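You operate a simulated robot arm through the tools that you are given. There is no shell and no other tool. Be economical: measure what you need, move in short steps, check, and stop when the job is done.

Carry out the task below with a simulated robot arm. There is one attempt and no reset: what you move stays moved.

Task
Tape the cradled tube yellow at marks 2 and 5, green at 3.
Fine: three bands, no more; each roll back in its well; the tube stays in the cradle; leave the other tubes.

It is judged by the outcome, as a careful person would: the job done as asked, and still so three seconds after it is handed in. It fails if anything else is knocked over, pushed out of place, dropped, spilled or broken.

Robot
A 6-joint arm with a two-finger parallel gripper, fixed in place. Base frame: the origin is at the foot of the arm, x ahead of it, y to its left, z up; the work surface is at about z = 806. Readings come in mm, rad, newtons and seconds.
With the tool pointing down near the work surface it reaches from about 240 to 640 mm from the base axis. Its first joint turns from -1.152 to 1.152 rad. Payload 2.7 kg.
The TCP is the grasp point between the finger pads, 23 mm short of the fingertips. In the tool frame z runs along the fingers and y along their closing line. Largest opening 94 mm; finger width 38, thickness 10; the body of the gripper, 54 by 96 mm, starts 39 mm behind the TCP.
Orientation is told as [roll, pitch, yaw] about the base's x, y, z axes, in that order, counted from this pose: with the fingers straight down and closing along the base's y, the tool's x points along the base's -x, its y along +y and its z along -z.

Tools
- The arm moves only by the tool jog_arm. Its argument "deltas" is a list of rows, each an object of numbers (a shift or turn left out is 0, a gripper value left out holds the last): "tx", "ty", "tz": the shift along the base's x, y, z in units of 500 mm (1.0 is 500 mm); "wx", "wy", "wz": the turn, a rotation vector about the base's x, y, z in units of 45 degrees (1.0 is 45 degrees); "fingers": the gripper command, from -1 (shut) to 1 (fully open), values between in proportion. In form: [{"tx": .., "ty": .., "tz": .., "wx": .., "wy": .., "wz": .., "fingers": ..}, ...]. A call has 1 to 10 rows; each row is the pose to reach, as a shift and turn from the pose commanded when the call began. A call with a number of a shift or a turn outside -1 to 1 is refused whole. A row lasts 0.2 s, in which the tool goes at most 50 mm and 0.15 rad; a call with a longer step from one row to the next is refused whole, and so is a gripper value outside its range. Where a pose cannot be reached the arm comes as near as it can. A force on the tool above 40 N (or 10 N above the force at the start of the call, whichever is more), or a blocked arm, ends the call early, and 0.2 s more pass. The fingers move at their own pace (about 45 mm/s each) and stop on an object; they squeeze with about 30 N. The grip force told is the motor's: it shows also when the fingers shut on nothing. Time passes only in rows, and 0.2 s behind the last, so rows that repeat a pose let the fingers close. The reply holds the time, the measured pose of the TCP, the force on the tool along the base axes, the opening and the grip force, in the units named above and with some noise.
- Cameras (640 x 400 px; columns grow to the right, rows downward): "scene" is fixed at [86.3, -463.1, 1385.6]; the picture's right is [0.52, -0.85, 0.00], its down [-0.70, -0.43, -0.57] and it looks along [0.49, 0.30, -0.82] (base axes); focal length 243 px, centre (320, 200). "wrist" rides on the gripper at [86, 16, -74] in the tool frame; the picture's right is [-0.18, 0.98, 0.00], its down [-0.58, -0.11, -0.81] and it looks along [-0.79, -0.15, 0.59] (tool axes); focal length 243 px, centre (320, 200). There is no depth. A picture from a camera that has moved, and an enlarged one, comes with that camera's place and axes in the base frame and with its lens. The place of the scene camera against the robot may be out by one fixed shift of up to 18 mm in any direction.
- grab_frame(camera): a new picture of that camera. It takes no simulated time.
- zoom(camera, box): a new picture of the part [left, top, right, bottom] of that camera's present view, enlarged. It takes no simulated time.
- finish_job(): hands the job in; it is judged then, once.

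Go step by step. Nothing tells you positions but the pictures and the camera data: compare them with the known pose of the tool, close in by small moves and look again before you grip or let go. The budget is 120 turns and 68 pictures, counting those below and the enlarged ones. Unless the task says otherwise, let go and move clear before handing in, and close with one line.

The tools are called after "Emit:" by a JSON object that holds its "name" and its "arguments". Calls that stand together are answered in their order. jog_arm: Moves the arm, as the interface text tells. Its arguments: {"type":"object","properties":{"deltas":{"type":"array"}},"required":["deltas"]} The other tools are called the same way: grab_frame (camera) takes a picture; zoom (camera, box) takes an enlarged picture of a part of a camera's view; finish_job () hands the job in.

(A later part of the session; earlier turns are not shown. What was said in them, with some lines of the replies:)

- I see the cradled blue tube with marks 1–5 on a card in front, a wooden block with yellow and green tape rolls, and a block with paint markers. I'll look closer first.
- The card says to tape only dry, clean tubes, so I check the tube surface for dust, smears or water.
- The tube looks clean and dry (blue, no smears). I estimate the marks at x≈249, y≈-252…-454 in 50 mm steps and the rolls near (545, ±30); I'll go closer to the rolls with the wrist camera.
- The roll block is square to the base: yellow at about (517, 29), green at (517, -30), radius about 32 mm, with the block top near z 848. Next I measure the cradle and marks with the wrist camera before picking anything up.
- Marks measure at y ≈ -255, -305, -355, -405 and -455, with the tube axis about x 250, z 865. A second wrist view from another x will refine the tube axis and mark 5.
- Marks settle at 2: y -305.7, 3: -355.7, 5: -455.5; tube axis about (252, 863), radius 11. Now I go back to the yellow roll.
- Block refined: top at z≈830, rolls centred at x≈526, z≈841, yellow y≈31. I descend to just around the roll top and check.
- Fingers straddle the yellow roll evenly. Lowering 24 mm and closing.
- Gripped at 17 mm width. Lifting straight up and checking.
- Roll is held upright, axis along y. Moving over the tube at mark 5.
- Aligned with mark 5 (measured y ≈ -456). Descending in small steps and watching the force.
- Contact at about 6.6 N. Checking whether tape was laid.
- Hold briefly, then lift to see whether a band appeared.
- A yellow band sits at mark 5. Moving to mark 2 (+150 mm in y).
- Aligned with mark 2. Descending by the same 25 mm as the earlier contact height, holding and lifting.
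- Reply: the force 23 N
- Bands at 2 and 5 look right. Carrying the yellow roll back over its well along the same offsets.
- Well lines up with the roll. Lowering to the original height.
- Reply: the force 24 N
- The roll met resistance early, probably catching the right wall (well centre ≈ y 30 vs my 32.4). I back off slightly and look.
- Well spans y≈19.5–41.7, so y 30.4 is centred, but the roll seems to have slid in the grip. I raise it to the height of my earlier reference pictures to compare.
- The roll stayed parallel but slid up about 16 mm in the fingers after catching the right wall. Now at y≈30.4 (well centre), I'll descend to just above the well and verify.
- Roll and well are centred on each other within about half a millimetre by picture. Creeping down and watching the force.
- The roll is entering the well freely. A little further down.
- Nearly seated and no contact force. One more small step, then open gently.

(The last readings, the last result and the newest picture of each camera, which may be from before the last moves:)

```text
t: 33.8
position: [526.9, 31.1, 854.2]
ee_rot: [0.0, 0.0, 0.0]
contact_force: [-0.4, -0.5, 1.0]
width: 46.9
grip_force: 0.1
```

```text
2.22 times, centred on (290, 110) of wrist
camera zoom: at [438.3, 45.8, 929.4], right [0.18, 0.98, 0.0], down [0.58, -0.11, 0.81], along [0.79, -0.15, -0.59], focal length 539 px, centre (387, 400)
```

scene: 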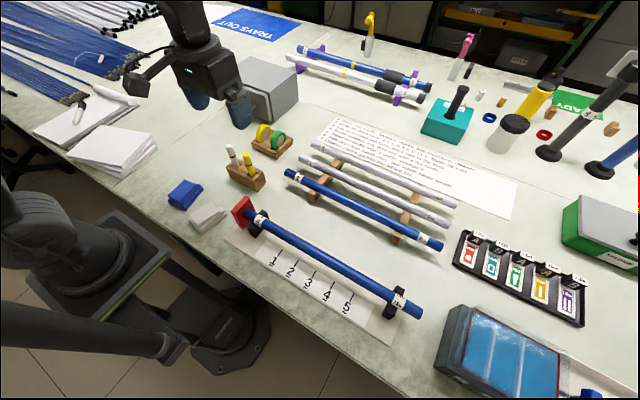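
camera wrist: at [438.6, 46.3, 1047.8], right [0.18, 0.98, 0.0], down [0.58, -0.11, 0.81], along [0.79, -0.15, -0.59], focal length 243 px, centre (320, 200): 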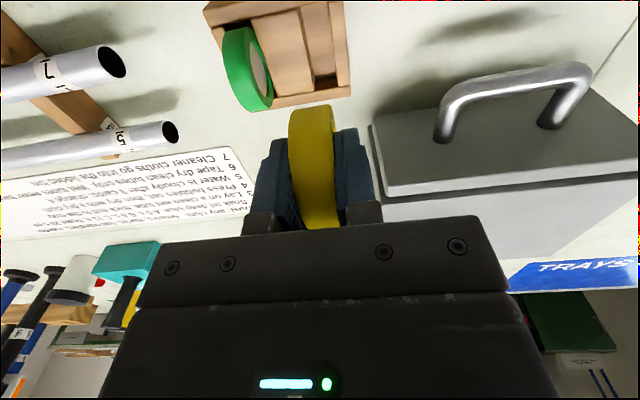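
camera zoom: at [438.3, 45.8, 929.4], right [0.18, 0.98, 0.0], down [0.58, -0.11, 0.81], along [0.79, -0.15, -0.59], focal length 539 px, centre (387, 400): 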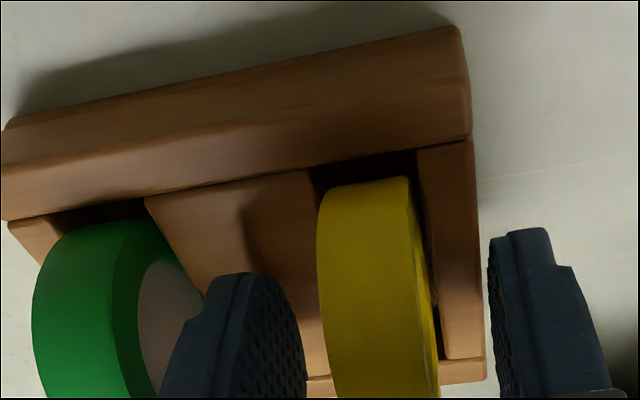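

Yellow is standing in its well. I lift clear and look at both rolls from the green side.

Emit:
{"name": "jog_arm", "arguments": {"deltas": [{"tz": 0.03}, {"tz": 0.08}, {"tz": 0.15}, {"tz": 0.15, "ty": -0.06, "fingers": 0.1}, {"tz": 0.15, "ty": -0.122, "fingers": 0.1}]}}

Emit:
{"name": "zoom", "arguments": {"camera": "wrist", "box": [250, 0, 430, 150]}}

Emit:
{"name": "zoom", "arguments": {"camera": "scene", "box": [230, 100, 320, 165]}}

```text
t: 35.0
position: [527.8, -32.8, 929.0]
ee_rot: [0.0, 0.0, 0.0]
contact_force: [-0.5, 0.6, 0.9]
width: 51.7
grip_force: 0.0
```

```text
2.67 times, centred on (340, 75) of wrist
camera zoom: at [438.3, -16.6, 1003.7], right [0.18, 0.98, 0.0], down [0.58, -0.11, 0.81], along [0.79, -0.15, -0.59], focal length 647 px, centre (267, 533)
```

zoom: 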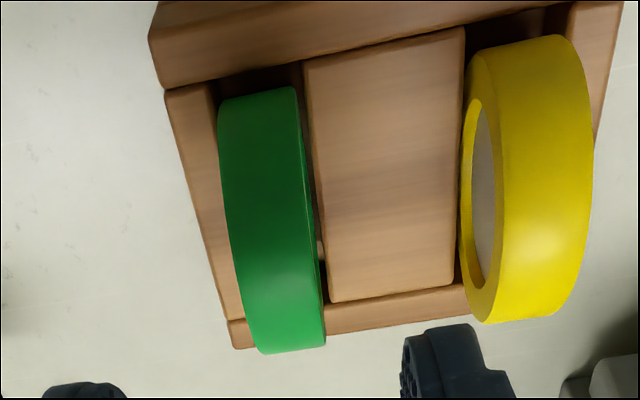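

```text
6.15 times, centred on (275, 132) of scene
camera zoom: at [86.3, -463.1, 1385.6], right [0.52, -0.85, 0.0], down [-0.7, -0.43, -0.57], along [0.49, 0.3, -0.82], focal length 1497 px, centre (597, 615)
```

zoom: 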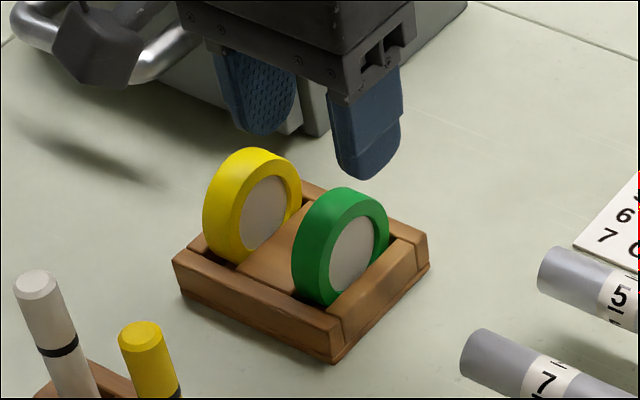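

Yellow is seated just as before. Letting the arm settle and re-measuring the green well.

Emit:
{"name": "jog_arm", "arguments": {"deltas": [{"tz": -0.04}, {"tz": -0.08}, {"tz": -0.08}, {"tz": -0.08}]}}

Emit:
{"name": "zoom", "arguments": {"camera": "wrist", "box": [250, 20, 430, 170]}}

```text
t: 36.0
position: [526.4, -29.8, 888.8]
ee_rot: [0.001, 0.0, -0.001]
contact_force: [-0.2, 0.0, 0.2]
width: 51.9
grip_force: 0.1
```

```text
2.67 times, centred on (340, 95) of wrist
camera zoom: at [438.4, -14.9, 963.3], right [0.18, 0.98, 0.0], down [0.58, -0.11, 0.81], along [0.79, -0.15, -0.59], focal length 647 px, centre (267, 480)
```

zoom: 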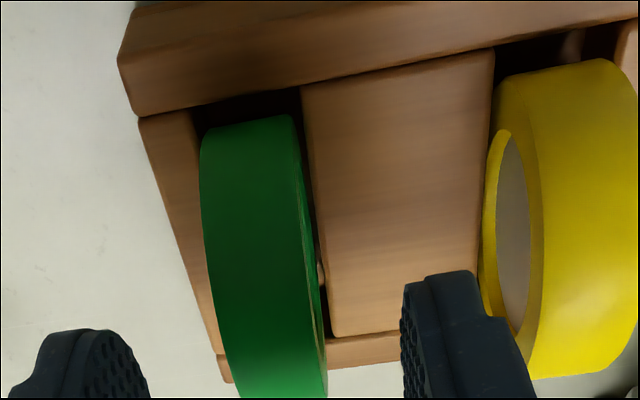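

Green well centre is about y -29.2; shifting +1.3 mm, lowering and gripping.

Emit:
{"name": "jog_arm", "arguments": {"deltas": [{"ty": 0.0026, "tz": -0.024}, {"ty": 0.0026, "tz": -0.049}, {"ty": 0.0026, "tz": -0.049}, {"ty": 0.0026, "tz": -0.049, "fingers": -0.4}, {"ty": 0.0026, "tz": -0.049, "fingers": -1}, {"ty": 0.0026, "tz": -0.049, "fingers": -1}, {"ty": 0.0026, "tz": -0.049, "fingers": -1}, {"ty": 0.0026, "tz": -0.049, "fingers": -1}]}}

Emit:
{"name": "jog_arm", "arguments": {"deltas": [{"tz": 0.02}, {"tz": 0.06}, {"tz": 0.13}, {"tz": 0.21}]}}

Emit:
{"name": "grab_frame", "arguments": {"camera": "wrist"}}

```text
t: 37.8
position: [525.7, -29.9, 863.6]
ee_rot: [0.0, 0.0, 0.0]
contact_force: [-1.3, 0.1, 0.6]
width: 17.2
grip_force: 29.9
```

```text
t: 38.8
position: [526.6, -30.3, 971.3]
ee_rot: [0.001, -0.001, 0.001]
contact_force: [0.3, 0.1, -0.5]
width: 16.9
grip_force: 30.0
```

```text
21 pictures are left
camera wrist: at [438.4, -14.6, 1046.9], right [0.18, 0.98, 0.0], down [0.58, -0.11, 0.81], along [0.79, -0.15, -0.59], focal length 243 px, centre (320, 200)
```

wrist: 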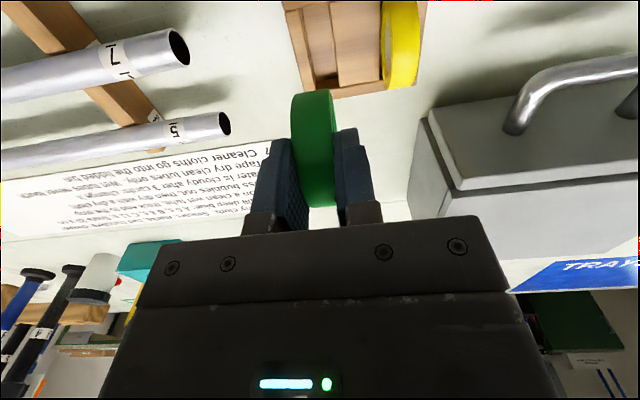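

Green held. Moving to above mark 3 (252, -355.8).

Emit:
{"name": "jog_arm", "arguments": {"deltas": [{"tx": -0.0548, "ty": -0.0653, "tz": 0.01}, {"tx": -0.1096, "ty": -0.1306, "tz": 0.02}, {"tx": -0.1644, "ty": -0.1959, "tz": 0.02}, {"tx": -0.2192, "ty": -0.2612, "tz": 0.02}, {"tx": -0.274, "ty": -0.3265, "tz": 0.02}, {"tx": -0.3288, "ty": -0.3918, "tz": 0.02}, {"tx": -0.3836, "ty": -0.4571, "tz": 0.02}, {"tx": -0.4384, "ty": -0.5224, "tz": 0.02}, {"tx": -0.4932, "ty": -0.5877, "tz": 0.02}, {"tx": -0.548, "ty": -0.653, "tz": 0.02}]}}

Emit:
{"name": "jog_arm", "arguments": {"deltas": [{"tz": -0.04}, {"tz": -0.07}, {"tz": -0.082}, {"tz": -0.082}]}}

Emit:
{"name": "zoom", "arguments": {"camera": "wrist", "box": [220, 0, 420, 130]}}

```text
t: 41.0
position: [250.3, -358.3, 981.4]
ee_rot: [0.0, -0.001, 0.001]
contact_force: [-0.4, 0.8, -0.8]
width: 17.0
grip_force: 30.2
```

```text
t: 42.0
position: [252.8, -355.5, 940.5]
ee_rot: [0.0, -0.001, 0.0]
contact_force: [-0.1, 0.4, -0.6]
width: 17.0
grip_force: 30.0
```

```text
3.08 times, centred on (320, 65) of wrist
camera zoom: at [164.1, -339.7, 1015.5], right [0.18, 0.98, 0.0], down [0.58, -0.11, 0.81], along [0.79, -0.15, -0.59], focal length 746 px, centre (320, 615)
```

zoom: 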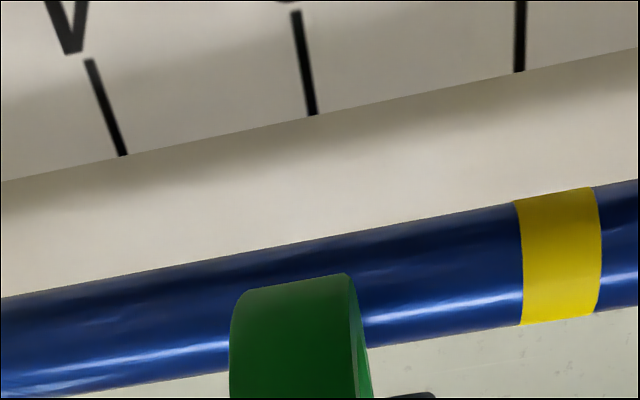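

Aligned with mark 3. Descending gently.

Emit:
{"name": "jog_arm", "arguments": {"deltas": [{"tz": -0.012}, {"tz": -0.022}, {"tz": -0.026}, {"tz": -0.026}]}}

Emit:
{"name": "jog_arm", "arguments": {"deltas": [{"tz": -0.002}, {"tz": -0.004}, {"tz": -0.004}]}}

```text
t: 43.0
position: [251.0, -356.8, 927.0]
ee_rot: [0.001, 0.001, -0.002]
contact_force: [-0.1, -0.2, -0.3]
width: 17.2
grip_force: 29.7
```

```text
t: 43.8
position: [252.1, -354.8, 925.4]
ee_rot: [0.0, 0.0, 0.0]
contact_force: [-0.2, -0.2, -0.3]
width: 16.9
grip_force: 29.7
```

Emit:
{"name": "jog_arm", "arguments": {"deltas": [{"tz": -0.001}, {"tz": -0.002}, {"tz": -0.003}]}}

```text
t: 44.6
position: [252.4, -355.9, 923.6]
ee_rot: [-0.002, -0.002, 0.0]
contact_force: [-2.2, 0.1, 9.4]
width: 16.9
grip_force: 29.9
```

Contact at 9 N; hold briefly, then lift and check.

Emit:
{"name": "jog_arm", "arguments": {"deltas": [{"tz": 0}, {"tz": 0}, {"tz": 0}, {"tz": 0.02}, {"tz": 0.07}, {"tz": 0.12}]}}

Emit:
{"name": "grab_frame", "arguments": {"camera": "wrist"}}

```text
t: 46.0
position: [251.6, -355.2, 982.8]
ee_rot: [0.002, 0.0, 0.0]
contact_force: [-0.1, 0.7, -1.8]
width: 17.1
grip_force: 29.8
```

```text
19 pictures are left
camera wrist: at [164.7, -339.4, 1058.0], right [0.18, 0.98, 0.0], down [0.58, -0.11, 0.81], along [0.79, -0.15, -0.59], focal length 243 px, centre (320, 200)
```

wrist: 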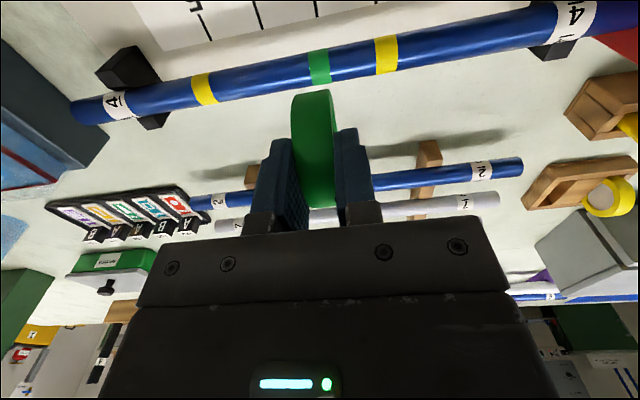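

All three bands are placed. Returning the green roll to its well.

Emit:
{"name": "jog_arm", "arguments": {"deltas": [{"tx": 0.0548, "ty": 0.0653}, {"tx": 0.1096, "ty": 0.1306}, {"tx": 0.1644, "ty": 0.1959}, {"tx": 0.2192, "ty": 0.2612}, {"tx": 0.274, "ty": 0.3265}, {"tx": 0.3288, "ty": 0.3918}, {"tx": 0.3836, "ty": 0.4571}, {"tx": 0.4384, "ty": 0.5224}, {"tx": 0.4932, "ty": 0.5877}, {"tx": 0.548, "ty": 0.653}]}}

Emit:
{"name": "jog_arm", "arguments": {"deltas": [{"tz": -0.06}, {"tz": -0.12}, {"tz": -0.17}, {"tz": -0.18}, {"tz": -0.18}, {"tz": -0.18}]}}

Emit:
{"name": "zoom", "arguments": {"camera": "wrist", "box": [240, 0, 400, 120]}}

```text
t: 48.2
position: [529.3, -28.7, 982.5]
ee_rot: [-0.001, 0.0, 0.0]
contact_force: [0.4, 0.4, -0.4]
width: 17.1
grip_force: 30.1
```

```text
t: 49.6
position: [525.4, -27.9, 893.1]
ee_rot: [0.001, -0.001, 0.001]
contact_force: [0.5, -0.9, 0.1]
width: 17.2
grip_force: 30.2
```

```text
3.33 times, centred on (320, 60) of wrist
camera zoom: at [437.7, -12.8, 968.0], right [0.18, 0.98, 0.0], down [0.58, -0.11, 0.81], along [0.79, -0.15, -0.59], focal length 809 px, centre (320, 667)
```

zoom: 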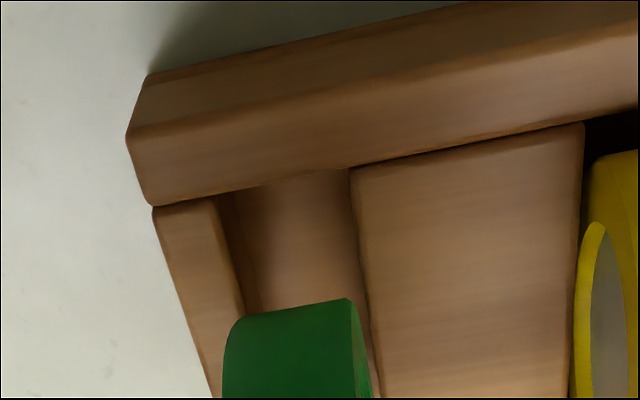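

Roll and well are centred. Creeping down with force checks.

Emit:
{"name": "jog_arm", "arguments": {"deltas": [{"tz": -0.008}, {"tz": -0.014}, {"tz": -0.018}]}}

Emit:
{"name": "jog_arm", "arguments": {"deltas": [{"tz": -0.004}, {"tz": -0.008}]}}

```text
t: 50.4
position: [525.6, -28.9, 884.4]
ee_rot: [0.0, -0.002, 0.0]
contact_force: [0.2, 0.0, -0.8]
width: 17.3
grip_force: 29.9
```

```text
t: 51.0
position: [525.9, -29.2, 880.8]
ee_rot: [0.001, 0.0, 0.001]
contact_force: [0.5, 0.7, 0.0]
width: 17.1
grip_force: 30.1
```

Emit:
{"name": "jog_arm", "arguments": {"deltas": [{"tz": -0.004}, {"tz": -0.008}]}}

Emit:
{"name": "jog_arm", "arguments": {"deltas": [{"tz": -0.003}, {"tz": -0.006}]}}

```text
t: 51.6
position: [525.2, -28.5, 875.7]
ee_rot: [0.001, 0.001, 0.0]
contact_force: [-0.8, 0.9, -0.4]
width: 17.0
grip_force: 30.0
```

```text
t: 52.2
position: [526.0, -28.2, 872.2]
ee_rot: [-0.001, 0.0, 0.001]
contact_force: [0.2, 0.5, -0.9]
width: 17.1
grip_force: 30.1
```

Emit:
{"name": "jog_arm", "arguments": {"deltas": [{"tz": -0.003}, {"tz": -0.006}]}}

Emit:
{"name": "jog_arm", "arguments": {"deltas": [{"tz": -0.003}, {"tz": -0.006}]}}

Emit:
{"name": "zoom", "arguments": {"camera": "wrist", "box": [220, 0, 400, 140]}}

```text
t: 52.8
position: [527.1, -29.3, 868.8]
ee_rot: [0.0, -0.001, 0.0]
contact_force: [1.2, -0.2, 0.4]
width: 17.2
grip_force: 29.8
```

```text
t: 53.4
position: [526.3, -28.6, 866.0]
ee_rot: [0.0, -0.001, 0.001]
contact_force: [0.7, 0.0, -0.5]
width: 17.0
grip_force: 30.3
```

```text
2.86 times, centred on (310, 70) of wrist
camera zoom: at [438.1, -13.1, 941.3], right [0.18, 0.98, 0.0], down [0.58, -0.11, 0.81], along [0.79, -0.15, -0.59], focal length 693 px, centre (349, 571)
```

zoom: 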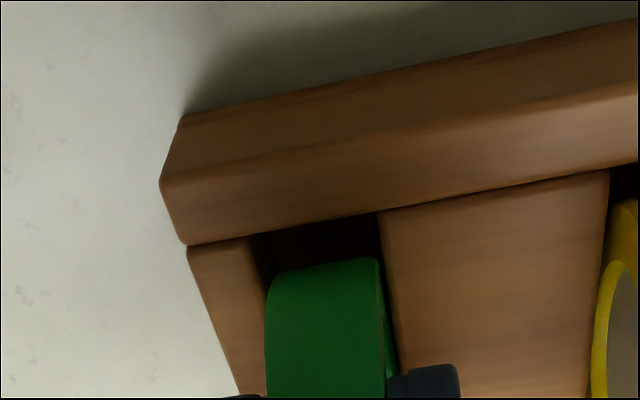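

In the well, at its original height. Down a last millimetre, open, and lift clear.

Emit:
{"name": "jog_arm", "arguments": {"deltas": [{"tz": -0.001}, {"tz": -0.002}, {"tz": -0.002, "fingers": -0.58}, {"tz": -0.002, "fingers": -0.5}, {"tz": -0.002, "fingers": -0.3}, {"tz": -0.002, "fingers": 0.0}, {"tz": -0.002, "fingers": 0.0}, {"tz": -0.002, "fingers": 0.0}]}}

Emit:
{"name": "jog_arm", "arguments": {"deltas": [{"tz": 0.03}, {"tz": 0.08}, {"tz": 0.16}, {"tz": 0.24}, {"tz": 0.32}, {"tz": 0.36, "tx": -0.06}, {"tz": 0.4, "tx": -0.14}]}}

Emit:
{"name": "grab_frame", "arguments": {"camera": "scene"}}

Emit:
{"name": "zoom", "arguments": {"camera": "scene", "box": [230, 100, 320, 165]}}

Emit:
{"name": "zoom", "arguments": {"camera": "scene", "box": [220, 180, 440, 350]}}

```text
t: 55.2
position: [526.1, -28.4, 866.5]
ee_rot: [-0.001, 0.001, 0.0]
contact_force: [0.0, 0.5, -0.3]
width: 46.9
grip_force: 0.1
```

```text
t: 56.8
position: [456.0, -28.7, 1066.3]
ee_rot: [0.0, -0.002, -0.001]
contact_force: [0.0, 0.0, 0.2]
width: 47.1
grip_force: 0.0
```

```text
16 pictures are left
```

scene: 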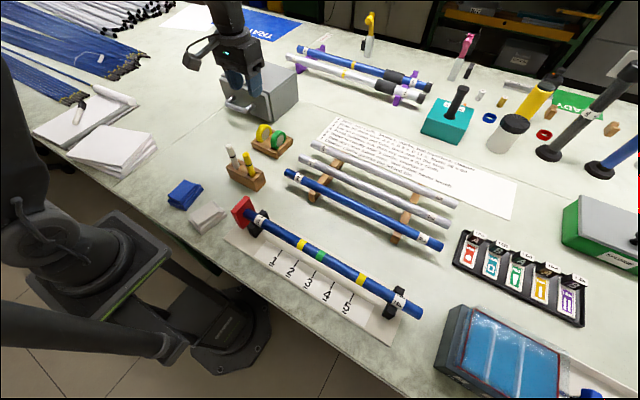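

```text
6.15 times, centred on (275, 132) of scene
camera zoom: at [86.3, -463.1, 1385.6], right [0.52, -0.85, 0.0], down [-0.7, -0.43, -0.57], along [0.49, 0.3, -0.82], focal length 1497 px, centre (597, 615)
```

zoom: 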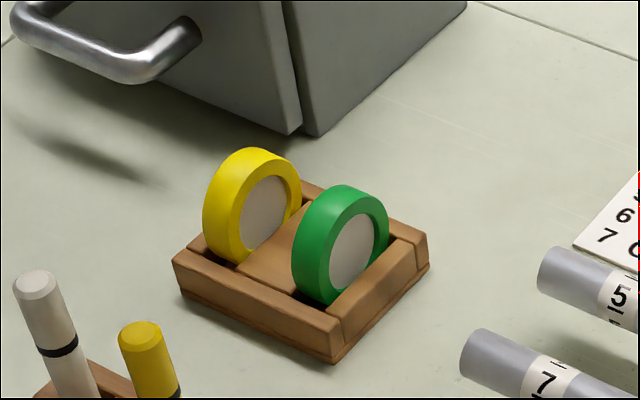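

```text
2.35 times, centred on (330, 265) of scene
camera zoom: at [86.3, -463.1, 1385.6], right [0.52, -0.85, 0.0], down [-0.7, -0.43, -0.57], along [0.49, 0.3, -0.82], focal length 572 px, centre (296, 47)
```

zoom: 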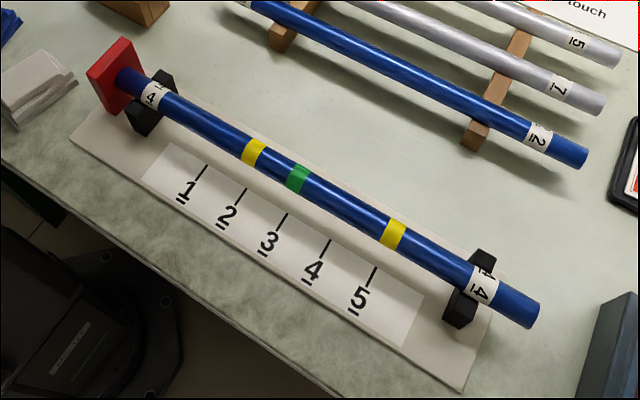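

The scene shows three bands in place (yellow at 2 and 5, green at 3), both rolls in their wells, the tube in its cradle, and the arm clear. Handing in.

Emit:
{"name": "finish_job", "arguments": {}}

```text
The job is handed in.
```

The cradled tube now has three bands, yellow at marks 2 and 5 and green at 3. Both rolls are back in their wells, and the tube in the cradle and the other tubes look undisturbed in the last pictures.
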